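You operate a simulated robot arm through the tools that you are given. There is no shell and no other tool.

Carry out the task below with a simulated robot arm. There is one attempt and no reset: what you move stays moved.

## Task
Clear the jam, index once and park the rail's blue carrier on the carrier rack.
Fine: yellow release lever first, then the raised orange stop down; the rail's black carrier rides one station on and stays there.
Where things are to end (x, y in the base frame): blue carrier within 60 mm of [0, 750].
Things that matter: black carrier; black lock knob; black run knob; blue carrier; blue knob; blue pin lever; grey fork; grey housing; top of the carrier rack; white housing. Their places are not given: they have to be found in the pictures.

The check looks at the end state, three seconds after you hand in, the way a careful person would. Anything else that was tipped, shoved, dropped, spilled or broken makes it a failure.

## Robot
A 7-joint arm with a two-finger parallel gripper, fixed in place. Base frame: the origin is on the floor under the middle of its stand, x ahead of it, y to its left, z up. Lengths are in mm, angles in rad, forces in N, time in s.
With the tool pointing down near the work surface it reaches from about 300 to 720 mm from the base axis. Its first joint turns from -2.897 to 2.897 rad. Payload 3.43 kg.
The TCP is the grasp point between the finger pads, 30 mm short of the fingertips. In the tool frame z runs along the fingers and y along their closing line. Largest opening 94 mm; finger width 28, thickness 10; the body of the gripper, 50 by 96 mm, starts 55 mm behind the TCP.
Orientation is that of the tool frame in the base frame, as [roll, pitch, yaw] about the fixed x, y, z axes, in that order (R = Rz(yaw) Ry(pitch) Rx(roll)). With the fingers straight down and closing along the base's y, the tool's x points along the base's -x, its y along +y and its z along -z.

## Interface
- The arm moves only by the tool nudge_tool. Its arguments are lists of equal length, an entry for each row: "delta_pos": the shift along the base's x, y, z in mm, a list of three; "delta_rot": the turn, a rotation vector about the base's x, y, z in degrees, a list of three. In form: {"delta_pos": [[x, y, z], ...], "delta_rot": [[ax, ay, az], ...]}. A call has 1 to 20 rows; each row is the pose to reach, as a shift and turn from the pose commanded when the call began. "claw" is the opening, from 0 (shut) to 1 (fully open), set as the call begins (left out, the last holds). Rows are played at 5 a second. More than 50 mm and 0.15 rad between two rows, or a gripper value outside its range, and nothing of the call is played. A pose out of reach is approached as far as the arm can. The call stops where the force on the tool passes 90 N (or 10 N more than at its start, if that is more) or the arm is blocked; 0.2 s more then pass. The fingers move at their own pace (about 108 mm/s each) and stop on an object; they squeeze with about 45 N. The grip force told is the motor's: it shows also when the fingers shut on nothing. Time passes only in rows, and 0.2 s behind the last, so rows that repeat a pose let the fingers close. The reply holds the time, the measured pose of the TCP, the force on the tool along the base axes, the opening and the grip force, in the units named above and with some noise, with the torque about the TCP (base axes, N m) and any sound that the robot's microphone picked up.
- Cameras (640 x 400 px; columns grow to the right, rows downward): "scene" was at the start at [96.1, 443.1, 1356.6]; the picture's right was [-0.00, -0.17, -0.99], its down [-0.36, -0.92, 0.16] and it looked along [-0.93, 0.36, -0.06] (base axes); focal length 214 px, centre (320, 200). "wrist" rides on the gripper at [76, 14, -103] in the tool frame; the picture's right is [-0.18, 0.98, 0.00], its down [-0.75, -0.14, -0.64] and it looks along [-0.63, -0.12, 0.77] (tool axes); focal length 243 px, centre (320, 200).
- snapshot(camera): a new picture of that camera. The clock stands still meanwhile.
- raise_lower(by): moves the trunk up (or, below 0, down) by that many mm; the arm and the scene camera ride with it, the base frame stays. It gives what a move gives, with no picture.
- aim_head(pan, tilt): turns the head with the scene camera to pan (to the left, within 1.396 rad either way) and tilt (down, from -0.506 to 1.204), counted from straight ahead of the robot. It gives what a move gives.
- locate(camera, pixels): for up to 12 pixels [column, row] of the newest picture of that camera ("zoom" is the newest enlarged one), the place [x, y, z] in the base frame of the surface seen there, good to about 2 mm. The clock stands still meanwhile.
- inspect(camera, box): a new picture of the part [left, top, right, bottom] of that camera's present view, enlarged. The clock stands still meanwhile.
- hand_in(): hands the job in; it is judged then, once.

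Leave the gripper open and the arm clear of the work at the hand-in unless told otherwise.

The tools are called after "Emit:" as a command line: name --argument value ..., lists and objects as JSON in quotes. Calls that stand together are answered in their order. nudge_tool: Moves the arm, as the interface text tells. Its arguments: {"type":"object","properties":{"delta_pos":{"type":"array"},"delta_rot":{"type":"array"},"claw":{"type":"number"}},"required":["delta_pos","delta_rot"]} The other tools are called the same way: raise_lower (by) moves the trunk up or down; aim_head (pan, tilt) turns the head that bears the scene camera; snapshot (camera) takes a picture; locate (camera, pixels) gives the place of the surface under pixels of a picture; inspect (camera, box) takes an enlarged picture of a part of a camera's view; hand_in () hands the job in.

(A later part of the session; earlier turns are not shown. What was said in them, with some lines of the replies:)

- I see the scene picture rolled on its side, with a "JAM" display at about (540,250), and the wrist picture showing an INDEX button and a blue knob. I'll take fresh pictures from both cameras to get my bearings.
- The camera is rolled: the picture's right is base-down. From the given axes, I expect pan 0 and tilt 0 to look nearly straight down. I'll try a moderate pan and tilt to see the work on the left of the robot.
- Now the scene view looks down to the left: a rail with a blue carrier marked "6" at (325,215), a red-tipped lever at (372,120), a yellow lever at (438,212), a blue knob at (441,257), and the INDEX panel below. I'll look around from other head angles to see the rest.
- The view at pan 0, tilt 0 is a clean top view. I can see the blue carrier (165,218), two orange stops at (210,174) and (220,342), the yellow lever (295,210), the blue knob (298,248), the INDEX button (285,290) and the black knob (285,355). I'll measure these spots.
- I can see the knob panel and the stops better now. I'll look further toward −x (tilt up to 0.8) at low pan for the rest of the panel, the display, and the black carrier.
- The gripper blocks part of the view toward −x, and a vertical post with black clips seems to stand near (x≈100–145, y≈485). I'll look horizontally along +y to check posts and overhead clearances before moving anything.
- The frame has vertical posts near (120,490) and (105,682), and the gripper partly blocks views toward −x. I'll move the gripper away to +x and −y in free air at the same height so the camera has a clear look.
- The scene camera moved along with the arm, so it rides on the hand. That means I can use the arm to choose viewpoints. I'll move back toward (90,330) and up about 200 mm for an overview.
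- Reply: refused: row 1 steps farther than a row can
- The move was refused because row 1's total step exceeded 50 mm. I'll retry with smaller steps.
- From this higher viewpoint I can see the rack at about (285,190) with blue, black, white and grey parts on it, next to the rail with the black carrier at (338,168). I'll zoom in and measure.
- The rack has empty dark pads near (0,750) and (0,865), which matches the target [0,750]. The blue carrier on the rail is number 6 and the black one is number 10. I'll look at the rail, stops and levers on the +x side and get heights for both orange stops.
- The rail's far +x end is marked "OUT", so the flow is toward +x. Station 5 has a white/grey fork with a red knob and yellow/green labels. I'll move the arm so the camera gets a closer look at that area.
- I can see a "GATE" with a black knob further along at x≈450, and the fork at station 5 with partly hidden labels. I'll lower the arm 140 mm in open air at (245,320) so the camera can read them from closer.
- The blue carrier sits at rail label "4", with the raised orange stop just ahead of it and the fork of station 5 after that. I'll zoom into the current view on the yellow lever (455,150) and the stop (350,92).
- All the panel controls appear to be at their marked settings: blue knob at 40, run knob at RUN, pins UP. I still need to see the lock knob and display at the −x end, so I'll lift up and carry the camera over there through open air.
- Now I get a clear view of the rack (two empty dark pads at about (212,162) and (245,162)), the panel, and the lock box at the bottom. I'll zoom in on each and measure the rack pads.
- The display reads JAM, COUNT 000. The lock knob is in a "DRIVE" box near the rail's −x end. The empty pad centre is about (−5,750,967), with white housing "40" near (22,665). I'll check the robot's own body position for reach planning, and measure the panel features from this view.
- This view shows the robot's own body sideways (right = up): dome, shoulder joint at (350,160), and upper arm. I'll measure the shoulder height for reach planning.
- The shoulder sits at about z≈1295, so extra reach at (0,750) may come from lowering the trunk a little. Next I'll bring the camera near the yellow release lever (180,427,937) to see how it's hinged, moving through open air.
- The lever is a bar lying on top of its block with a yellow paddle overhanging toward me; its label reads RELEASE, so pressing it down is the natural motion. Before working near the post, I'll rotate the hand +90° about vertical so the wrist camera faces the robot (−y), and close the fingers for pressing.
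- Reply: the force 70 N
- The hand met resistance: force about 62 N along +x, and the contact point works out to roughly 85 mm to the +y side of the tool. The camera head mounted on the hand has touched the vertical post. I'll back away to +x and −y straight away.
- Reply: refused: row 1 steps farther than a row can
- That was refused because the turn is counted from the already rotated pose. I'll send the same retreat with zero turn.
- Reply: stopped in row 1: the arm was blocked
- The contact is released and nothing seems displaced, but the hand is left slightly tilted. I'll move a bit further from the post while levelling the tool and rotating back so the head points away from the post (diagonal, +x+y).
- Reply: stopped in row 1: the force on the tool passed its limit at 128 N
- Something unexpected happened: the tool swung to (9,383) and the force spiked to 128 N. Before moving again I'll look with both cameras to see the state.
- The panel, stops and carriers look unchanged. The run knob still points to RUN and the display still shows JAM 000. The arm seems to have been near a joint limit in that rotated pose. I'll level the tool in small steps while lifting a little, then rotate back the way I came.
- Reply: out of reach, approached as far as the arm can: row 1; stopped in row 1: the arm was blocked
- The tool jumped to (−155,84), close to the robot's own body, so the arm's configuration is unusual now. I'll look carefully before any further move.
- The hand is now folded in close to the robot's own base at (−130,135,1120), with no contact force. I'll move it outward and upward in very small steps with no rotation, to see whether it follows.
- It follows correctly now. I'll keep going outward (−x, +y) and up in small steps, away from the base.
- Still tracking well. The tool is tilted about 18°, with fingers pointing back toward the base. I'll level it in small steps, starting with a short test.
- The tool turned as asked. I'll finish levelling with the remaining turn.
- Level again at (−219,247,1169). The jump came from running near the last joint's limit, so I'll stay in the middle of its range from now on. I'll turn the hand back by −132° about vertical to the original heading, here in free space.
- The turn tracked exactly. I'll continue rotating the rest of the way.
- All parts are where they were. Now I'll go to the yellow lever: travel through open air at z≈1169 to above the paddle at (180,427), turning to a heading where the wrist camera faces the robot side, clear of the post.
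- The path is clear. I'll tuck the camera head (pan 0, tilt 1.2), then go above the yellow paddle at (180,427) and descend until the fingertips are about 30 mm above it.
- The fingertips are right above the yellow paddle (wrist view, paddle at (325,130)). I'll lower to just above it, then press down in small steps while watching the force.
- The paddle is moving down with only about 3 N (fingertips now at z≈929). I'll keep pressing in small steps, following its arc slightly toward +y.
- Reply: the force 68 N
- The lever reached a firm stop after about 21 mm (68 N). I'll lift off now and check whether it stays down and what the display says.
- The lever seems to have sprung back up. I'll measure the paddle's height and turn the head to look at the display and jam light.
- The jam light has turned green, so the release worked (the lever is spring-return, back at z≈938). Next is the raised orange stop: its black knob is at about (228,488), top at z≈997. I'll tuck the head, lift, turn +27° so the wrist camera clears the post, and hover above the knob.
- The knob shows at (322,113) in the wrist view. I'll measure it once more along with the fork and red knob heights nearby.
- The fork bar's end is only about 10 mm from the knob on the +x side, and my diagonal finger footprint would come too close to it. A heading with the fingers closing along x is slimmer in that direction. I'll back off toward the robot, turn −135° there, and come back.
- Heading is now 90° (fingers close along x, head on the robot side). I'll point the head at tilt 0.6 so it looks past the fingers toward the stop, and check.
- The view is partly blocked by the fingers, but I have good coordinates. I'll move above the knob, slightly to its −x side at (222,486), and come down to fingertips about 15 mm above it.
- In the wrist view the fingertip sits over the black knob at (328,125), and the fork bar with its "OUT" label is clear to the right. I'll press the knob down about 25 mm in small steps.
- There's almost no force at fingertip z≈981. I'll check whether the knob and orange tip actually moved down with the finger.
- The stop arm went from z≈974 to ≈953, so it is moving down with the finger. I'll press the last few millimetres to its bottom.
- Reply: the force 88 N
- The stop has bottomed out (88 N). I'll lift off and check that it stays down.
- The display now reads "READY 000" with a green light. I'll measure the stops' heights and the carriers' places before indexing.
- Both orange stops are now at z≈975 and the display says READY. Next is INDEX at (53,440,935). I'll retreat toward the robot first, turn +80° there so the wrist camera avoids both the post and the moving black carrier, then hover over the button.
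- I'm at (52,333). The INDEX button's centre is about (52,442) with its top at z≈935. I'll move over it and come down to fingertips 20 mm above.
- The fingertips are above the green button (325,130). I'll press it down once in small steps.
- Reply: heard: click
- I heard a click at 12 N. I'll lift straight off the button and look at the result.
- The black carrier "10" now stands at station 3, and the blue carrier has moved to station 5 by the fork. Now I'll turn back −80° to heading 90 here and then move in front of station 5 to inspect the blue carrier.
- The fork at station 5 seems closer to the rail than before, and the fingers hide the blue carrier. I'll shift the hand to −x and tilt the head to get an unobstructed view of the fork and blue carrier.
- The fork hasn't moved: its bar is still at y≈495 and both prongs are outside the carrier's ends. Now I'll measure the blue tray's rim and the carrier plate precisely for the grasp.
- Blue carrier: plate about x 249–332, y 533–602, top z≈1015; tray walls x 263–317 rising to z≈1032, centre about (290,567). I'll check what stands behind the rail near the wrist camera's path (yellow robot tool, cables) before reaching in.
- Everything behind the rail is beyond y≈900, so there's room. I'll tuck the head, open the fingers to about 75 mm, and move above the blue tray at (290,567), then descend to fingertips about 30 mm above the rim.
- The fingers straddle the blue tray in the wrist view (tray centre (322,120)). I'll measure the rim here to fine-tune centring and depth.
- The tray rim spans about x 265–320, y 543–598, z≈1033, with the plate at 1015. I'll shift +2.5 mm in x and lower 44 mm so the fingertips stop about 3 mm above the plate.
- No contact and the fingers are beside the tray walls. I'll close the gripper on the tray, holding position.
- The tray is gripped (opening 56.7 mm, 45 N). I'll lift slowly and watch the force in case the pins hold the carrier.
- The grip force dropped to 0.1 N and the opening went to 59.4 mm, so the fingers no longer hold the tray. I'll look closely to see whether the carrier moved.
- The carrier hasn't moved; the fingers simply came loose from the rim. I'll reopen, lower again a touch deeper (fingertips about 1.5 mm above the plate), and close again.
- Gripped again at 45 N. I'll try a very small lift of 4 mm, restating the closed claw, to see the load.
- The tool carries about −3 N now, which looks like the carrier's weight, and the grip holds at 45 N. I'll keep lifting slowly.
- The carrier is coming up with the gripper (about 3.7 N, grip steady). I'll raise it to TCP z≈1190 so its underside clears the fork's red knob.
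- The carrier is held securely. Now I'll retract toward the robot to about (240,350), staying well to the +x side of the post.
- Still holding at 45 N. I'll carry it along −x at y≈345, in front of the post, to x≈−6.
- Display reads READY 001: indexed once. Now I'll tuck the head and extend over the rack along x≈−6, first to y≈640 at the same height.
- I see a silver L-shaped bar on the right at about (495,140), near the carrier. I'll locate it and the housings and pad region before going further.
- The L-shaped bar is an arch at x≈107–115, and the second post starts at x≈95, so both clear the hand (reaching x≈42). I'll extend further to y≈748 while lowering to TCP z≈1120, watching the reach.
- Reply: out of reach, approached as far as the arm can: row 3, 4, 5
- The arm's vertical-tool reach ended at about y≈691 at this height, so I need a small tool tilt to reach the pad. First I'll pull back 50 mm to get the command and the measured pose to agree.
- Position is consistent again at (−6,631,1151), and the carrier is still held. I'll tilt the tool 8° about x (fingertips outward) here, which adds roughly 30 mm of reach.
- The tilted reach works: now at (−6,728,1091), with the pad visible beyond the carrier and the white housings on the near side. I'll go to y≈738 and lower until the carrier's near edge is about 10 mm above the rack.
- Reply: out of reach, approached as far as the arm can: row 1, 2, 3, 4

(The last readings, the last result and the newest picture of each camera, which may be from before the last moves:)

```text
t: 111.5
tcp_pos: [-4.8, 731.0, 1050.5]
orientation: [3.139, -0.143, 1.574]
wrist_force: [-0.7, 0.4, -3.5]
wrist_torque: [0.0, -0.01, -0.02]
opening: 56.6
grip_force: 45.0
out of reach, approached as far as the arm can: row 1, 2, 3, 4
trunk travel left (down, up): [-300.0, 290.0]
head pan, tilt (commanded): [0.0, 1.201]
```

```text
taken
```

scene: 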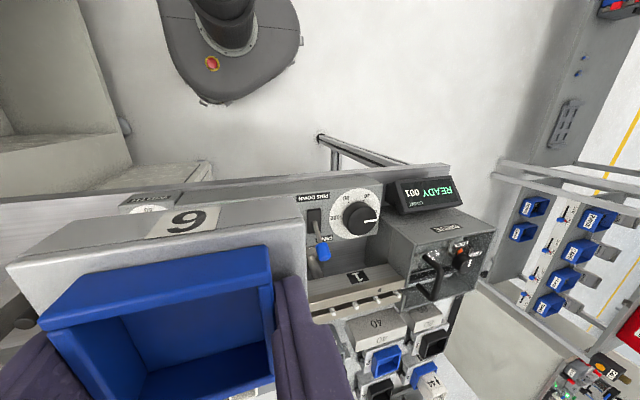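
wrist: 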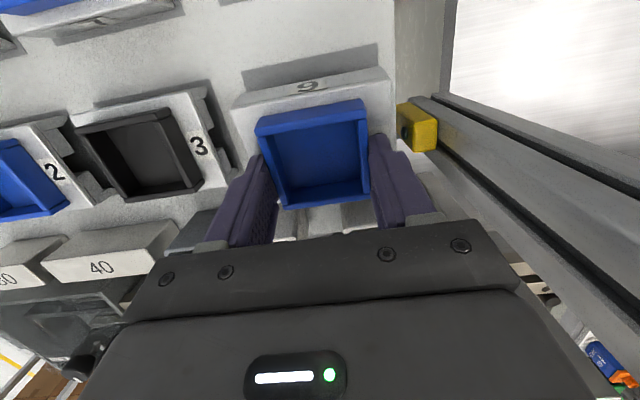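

The reach limit here is about y=731 at 8° tilt. I'll add 5° more tilt to gain about 20 mm, then go to y≈740.

Emit:
nudge_tool --delta_pos '[[0, 0, 2], [0, 0, 4], [0, 0, 5]]' --delta_rot '[[2, 0, 0], [4, 0, 0], [5, 0, 0]]' --claw 0.0

Emit:
nudge_tool --delta_pos '[[0, 5, 0], [0, 9, -2], [0, 9, -5]]' --delta_rot '[[0, 0, 0], [0, 0, 0], [0, 0, 0]]' --claw 0.0

```text
t: 112.3
tcp_pos: [-5.9, 730.2, 1056.0]
orientation: [3.139, -0.226, 1.573]
wrist_force: [-0.8, -0.4, -2.8]
wrist_torque: [-0.03, 0.0, 0.0]
opening: 56.2
grip_force: 45.6
trunk travel left (down, up): [-300.0, 290.0]
head pan, tilt (commanded): [0.0, 1.201]
```

```text
t: 113.2
tcp_pos: [-5.4, 741.0, 1051.2]
orientation: [3.139, -0.227, 1.573]
wrist_force: [0.4, -0.2, -2.4]
wrist_torque: [-0.07, 0.01, 0.0]
opening: 56.5
grip_force: 45.4
trunk travel left (down, up): [-300.0, 290.0]
head pan, tilt (commanded): [0.0, 1.201]
```

At (−5,741,1051) with 13° tilt; the carrier's near edge is about 16 mm above the rack. I'll lower in small steps toward contact of the near edge.

Emit:
nudge_tool --delta_pos '[[0, 0, -5], [0, 0, -9], [0, 0, -12], [0, 0, -14]]' --delta_rot '[[0, 0, 0], [0, 0, 0], [0, 0, 0], [0, 0, 0]]' --claw 0.0

Emit:
snapshot --camera "wrist"

```text
t: 114.2
tcp_pos: [-3.7, 740.3, 1035.8]
orientation: [3.14, -0.226, 1.572]
wrist_force: [0.1, 0.9, -3.5]
wrist_torque: [-0.03, 0.02, 0.01]
opening: 56.4
grip_force: 45.7
trunk travel left (down, up): [-300.0, 290.0]
head pan, tilt (commanded): [0.0, 1.201]
```

```text
taken
```

wrist: 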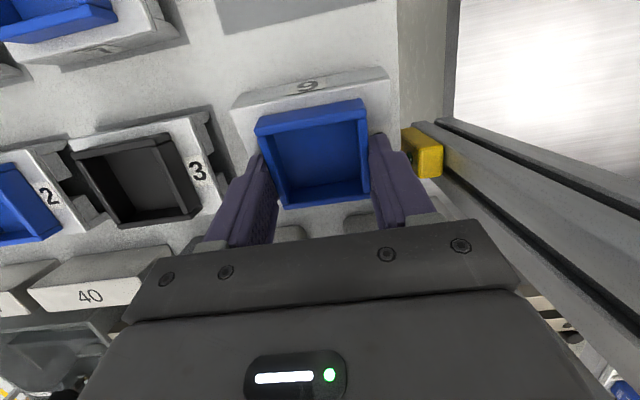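

No contact yet. I'll keep lowering by small amounts.

Emit:
nudge_tool --delta_pos '[[0, 0, -1], [0, 0, -2], [0, 0, -3]]' --delta_rot '[[0, 0, 0], [0, 0, 0], [0, 0, 0]]' --claw 0.0

```text
t: 115.0
tcp_pos: [-5.5, 740.5, 1034.3]
orientation: [3.139, -0.23, 1.573]
wrist_force: [1.4, -0.8, 3.3]
wrist_torque: [-0.14, 0.16, 0.08]
opening: 56.5
grip_force: 45.1
trunk travel left (down, up): [-300.0, 290.0]
head pan, tilt (commanded): [0.0, 1.201]
```

The near edge has touched the rack (force changed from −3.5 to +3.3 N). I'll press gently a few millimetres further so the carrier swivels flat between the pads.

Emit:
nudge_tool --delta_pos '[[0, 0, -1], [0, 0, -2], [0, 0, -3]]' --delta_rot '[[0, 0, 0], [0, 0, 0], [0, 0, 0]]' --claw 0.0

Emit:
snapshot --camera "wrist"

```text
t: 115.8
tcp_pos: [-4.0, 740.4, 1035.0]
orientation: [3.14, -0.232, 1.574]
wrist_force: [0.6, 6.9, 24.1]
wrist_torque: [-0.06, 0.1, -0.04]
opening: 56.6
grip_force: 44.5
trunk travel left (down, up): [-300.0, 290.0]
head pan, tilt (commanded): [0.0, 1.201]
```

```text
taken
```

wrist: 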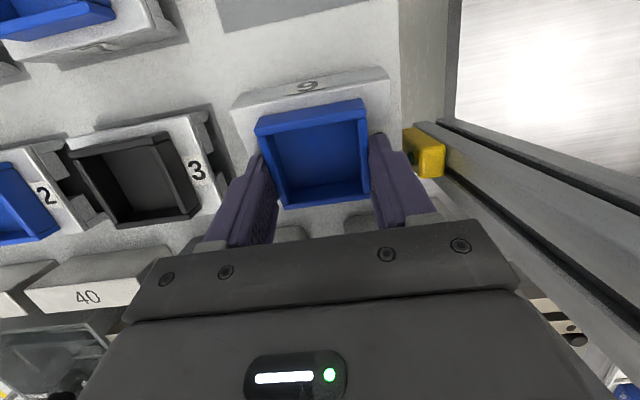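

The force rose to 24 N without the carrier swivelling, so pressing more isn't useful. I'll relax that preload by raising 3.5 mm, so that releasing won't kick the carrier.

Emit:
nudge_tool --delta_pos '[[0, 0, 2], [0, 0, 3.5], [0, 0, 3.5]]' --delta_rot '[[0, 0, 0], [0, 0, 0], [0, 0, 0]]' --claw 0.0

```text
t: 116.5
tcp_pos: [-4.7, 738.8, 1034.7]
orientation: [3.14, -0.226, 1.573]
wrist_force: [0.7, 3.3, 12.4]
wrist_torque: [-0.03, 0.12, -0.02]
opening: 56.7
grip_force: 45.6
trunk travel left (down, up): [-300.0, 290.0]
head pan, tilt (commanded): [0.0, 1.201]
```

There's still 12 N of preload. I'll raise a few millimetres, reduce the tilt by 4° (to about 9°) while drawing back to y≈732, and then lower again, so the far edge has less to settle.

Emit:
nudge_tool --delta_pos '[[0, 0, 4], [0, -4, 7], [0, -7, 7], [0, -7, 7]]' --delta_rot '[[0, 0, 0], [-2, 0, 0], [-4, 0, 0], [-4, 0, 0]]' --claw 0.0

```text
t: 117.5
tcp_pos: [-3.8, 731.9, 1041.6]
orientation: [-3.141, -0.155, 1.574]
wrist_force: [-0.4, -0.3, -3.7]
wrist_torque: [0.0, 0.0, 0.03]
opening: 56.4
grip_force: 44.9
trunk travel left (down, up): [-300.0, 290.0]
head pan, tilt (commanded): [0.0, 1.201]
```

Free of the rack again with the carrier held (−3.7 N). I'll lower to contact in small steps.

Emit:
nudge_tool --delta_pos '[[0, 0, -3], [0, 0, -5], [0, 0, -6.5], [0, 0, -7.5]]' --delta_rot '[[0, 0, 0], [0, 0, 0], [0, 0, 0], [0, 0, 0]]' --claw 0.0

```text
t: 118.5
tcp_pos: [-3.8, 732.2, 1033.7]
orientation: [-3.141, -0.157, 1.575]
wrist_force: [0.5, -0.4, -3.4]
wrist_torque: [0.01, 0.02, -0.03]
opening: 56.4
grip_force: 45.0
trunk travel left (down, up): [-300.0, 290.0]
head pan, tilt (commanded): [0.0, 1.201]
```

Still just above the surface. I'll go down another 1–2 mm until it touches.

Emit:
nudge_tool --delta_pos '[[0, 0, -1], [0, 0, -2]]' --delta_rot '[[0, 0, 0], [0, 0, 0]]' --claw 0.0

```text
t: 119.2
tcp_pos: [-3.2, 733.2, 1033.8]
orientation: [3.14, -0.161, 1.574]
wrist_force: [0.4, 1.7, 5.6]
wrist_torque: [-0.07, 0.38, -0.13]
opening: 56.4
grip_force: 45.0
trunk travel left (down, up): [-300.0, 290.0]
head pan, tilt (commanded): [0.0, 1.201]
```

Contact again at about 6 N. I'll now open the fingers slightly, to about 59 mm, so the carrier settles flat while still guided between them.

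Emit:
nudge_tool --delta_pos '[[0, 0, 1], [0, 0, 1], [0, 0, 1]]' --delta_rot '[[0, 0, 0], [0, 0, 0], [0, 0, 0]]' --claw 0.63

Emit:
snapshot --camera "wrist"

```text
t: 120.0
tcp_pos: [-3.8, 732.5, 1033.2]
orientation: [3.139, -0.158, 1.574]
wrist_force: [-0.1, 0.6, 0.5]
wrist_torque: [0.0, 0.02, -0.04]
opening: 59.3
grip_force: 0.1
trunk travel left (down, up): [-300.0, 290.0]
head pan, tilt (commanded): [0.0, 1.201]
```

```text
taken
```

wrist: 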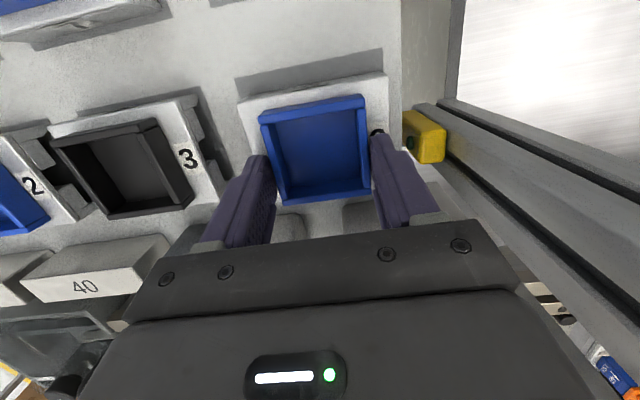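

The carrier looks flat on the rack now. I'll measure points on its plate and tray to confirm that it's level and where it sits.

Emit:
locate --camera "wrist" --pixels '[[245, 105], [385, 82], [382, 110], [320, 90], [262, 110], [360, 98], [318, 145], [285, 195], [362, 190], [300, 60], [275, 225], [350, 210]]'

Emit:
inspect --camera "wrist" --box '[200, 40, 440, 240]'

```text
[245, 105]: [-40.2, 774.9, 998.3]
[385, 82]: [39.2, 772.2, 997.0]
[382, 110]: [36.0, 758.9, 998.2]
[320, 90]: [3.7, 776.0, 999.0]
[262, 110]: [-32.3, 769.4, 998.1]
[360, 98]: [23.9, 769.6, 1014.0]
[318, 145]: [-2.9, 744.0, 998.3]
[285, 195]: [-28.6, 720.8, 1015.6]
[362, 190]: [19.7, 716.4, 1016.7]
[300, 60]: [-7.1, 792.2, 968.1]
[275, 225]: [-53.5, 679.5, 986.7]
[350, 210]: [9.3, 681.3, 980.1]
```

```text
2.00 times, centred on (320, 140) of wrist
```

zoom: 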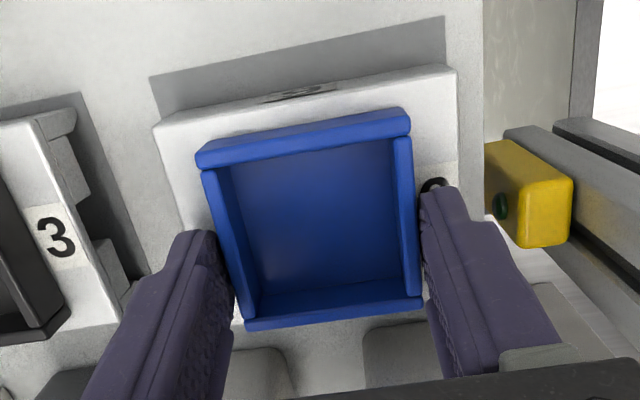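

The carrier is level (plate z≈998 all over) and centred at about (−3,743), well within 60 mm of the target. I'll open a bit more and lift straight up.

Emit:
nudge_tool --delta_pos '[[0, 0, 1], [0, 0, 1], [0, 0, 5], [0, 0, 15], [0, -5, 40], [0, -15, 75], [0, -40, 110]]' --delta_rot '[[0, 0, 0], [0, 0, 0], [0, 0, 0], [0, 0, 0], [0, 0, 0], [0, 0, 0], [0, 0, 0]]' --claw 0.75

Emit:
snapshot --camera "wrist"

```text
t: 121.5
tcp_pos: [-3.9, 691.7, 1141.8]
orientation: [3.14, -0.156, 1.573]
wrist_force: [0.2, -0.1, 0.6]
wrist_torque: [0.03, -0.03, 0.01]
opening: 70.5
grip_force: 0.1
trunk travel left (down, up): [-300.0, 290.0]
head pan, tilt (commanded): [0.0, 1.201]
```

```text
taken
```

wrist: 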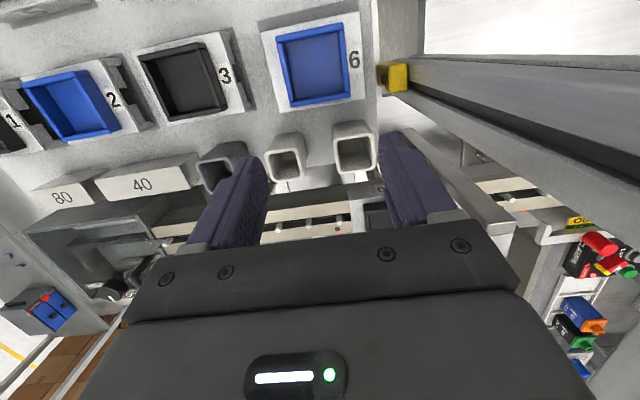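

Carrier 6 sits neatly in the rack row beside 3, with the housings upright. I'll retreat along −y at height, level the tool, and fully open the gripper.

Emit:
nudge_tool --delta_pos '[[0, -30, 15], [0, -70, 30], [0, -110, 40], [0, -150, 45], [0, -190, 45], [0, -230, 45], [0, -270, 45], [0, -310, 45], [0, -340, 45]]' --delta_rot '[[-2, 0, 0], [-4, 0, 0], [-6, 0, 0], [-8, 0, 0], [-9, 0, 0], [-9, 0, 0], [-9, 0, 0], [-9, 0, 0], [-9, 0, 0]]' --claw 1.0

Emit:
aim_head --pan 0.0 --tilt 0.4

Emit:
snapshot --camera "scene"

Emit:
snapshot --camera "wrist"

```text
t: 123.5
tcp_pos: [-6.7, 350.1, 1187.6]
orientation: [3.14, 0.001, 1.574]
wrist_force: [0.3, -0.1, 0.3]
wrist_torque: [0.0, 0.01, -0.01]
opening: 94.0
grip_force: 0.0
trunk travel left (down, up): [-300.0, 290.0]
head pan, tilt (commanded): [0.0, 1.201]
```

```text
t: 124.7
tcp_pos: [-5.7, 351.7, 1187.9]
orientation: [-3.141, -0.001, 1.575]
wrist_force: [0.4, 0.3, -0.8]
wrist_torque: [-0.01, -0.01, 0.02]
opening: 94.0
grip_force: 0.0
trunk travel left (down, up): [-300.0, 290.0]
head pan, tilt (commanded): [0.0, 0.4]
```

```text
taken
```

scene: 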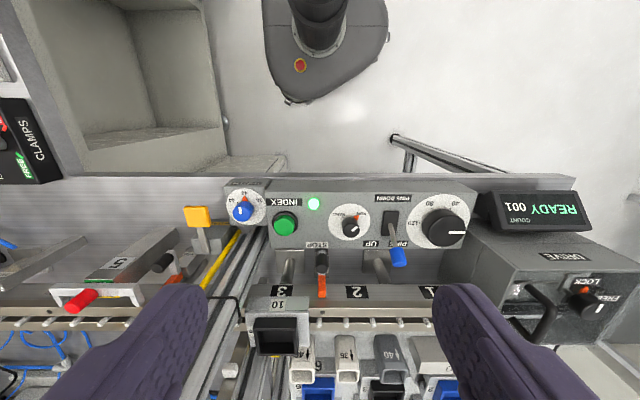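

```text
taken
```

wrist: 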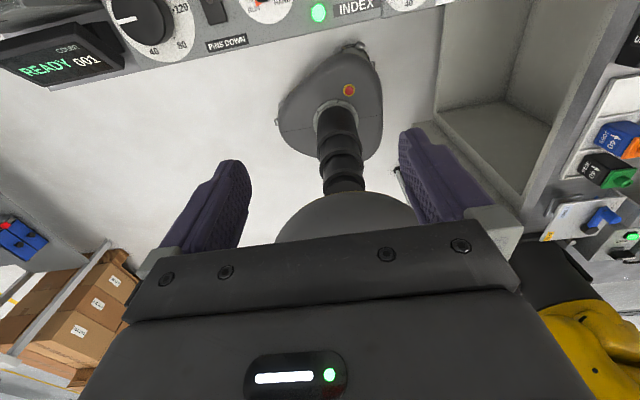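

The display shows READY 001 with a green light, and the black carrier is at station 3. I'll zoom in for a final check of the knobs, stops, carriers and rack before handing in.

Emit:
inspect --camera "scene" --box '[170, 170, 490, 370]'

Emit:
inspect --camera "scene" --box '[440, 170, 640, 350]'

Emit:
inspect --camera "scene" --box '[230, 280, 470, 400]'

Emit:
locate --camera "scene" --pixels '[[322, 290], [322, 262], [174, 278], [165, 262], [197, 217], [275, 338], [398, 258], [284, 222]]'

```text
2.00 times, centred on (330, 270) of scene
```

zoom: 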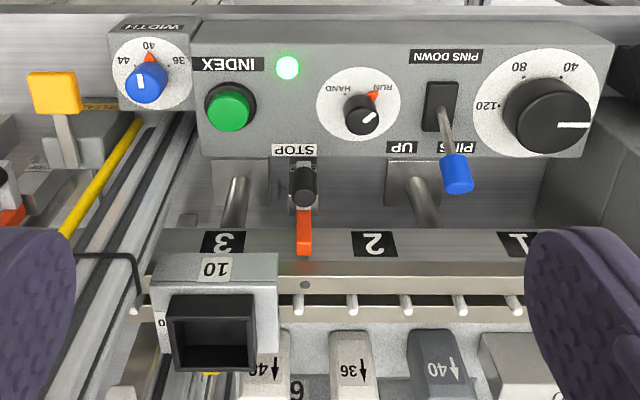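

```text
2.22 times, centred on (540, 260) of scene
```

zoom: 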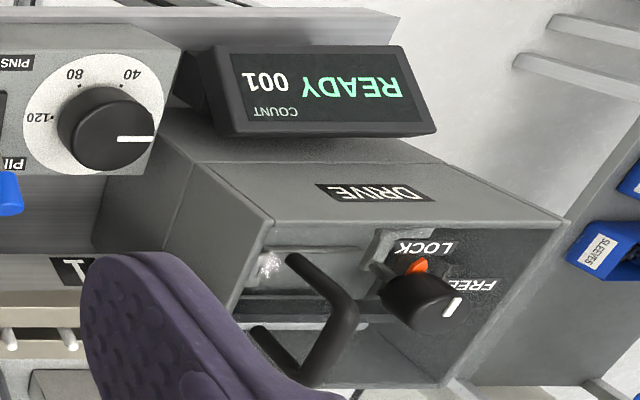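

```text
2.67 times, centred on (350, 340) of scene
```

zoom: 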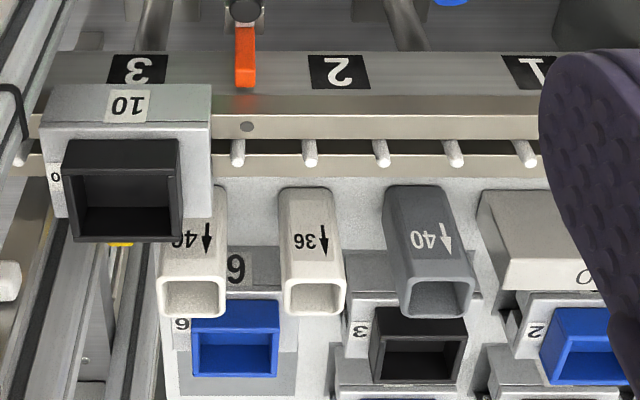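

```text
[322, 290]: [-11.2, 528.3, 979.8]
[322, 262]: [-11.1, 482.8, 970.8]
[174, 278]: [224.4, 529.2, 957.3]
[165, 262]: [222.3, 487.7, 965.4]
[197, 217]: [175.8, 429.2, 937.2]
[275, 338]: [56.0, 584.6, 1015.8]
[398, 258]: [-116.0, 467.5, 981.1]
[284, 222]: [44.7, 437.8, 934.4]
```

All checks agree:
- **Machine:** READY 001 with a green light.
- **Stops:** both orange stops are down.
- **Black carrier:** at station 3.
- **Blue carrier:** flat on the rack near (−3,743).
- **Knobs and pin lever:** unchanged.

The gripper is open and clear of the work at z≈1188, so I'm handing in.

Emit:
hand_in

```text
The job is handed in.
```

The jam is cleared, the machine has indexed once, and the blue carrier is parked on the carrier rack. The job is handed in; I haven't seen the check's verdict.

- **Jam:** I pressed the yellow release lever first, and the jam light turned green. Then I pushed the raised orange stop down, and the display went from JAM to READY.
- **Index:** I pressed INDEX once. The counter reads 001, and the black carrier rode from station 2 to station 3 and stayed there.
- **Blue carrier:** it sits flat on the rack, centred at about (−3, 743), roughly 8 mm from the target. The arm could not reach the pad with the tool straight down. I set the carrier down at a slight tilt and let it settle the last centimetre or so.
- **Contact on the way:** early on, the camera head on the gripper touched the vertical post beside the rail while I was rotating the hand. Freeing it made the arm swing twice, once with a force spike of 128 N, and I don't know for certain what that spike hit. I saw nothing displaced afterwards, and the knobs and pin lever look unchanged.
- **Grip slip:** my first grip on the carrier slipped before it left the rail. The second held.

The gripper is open and the arm is clear of the work.
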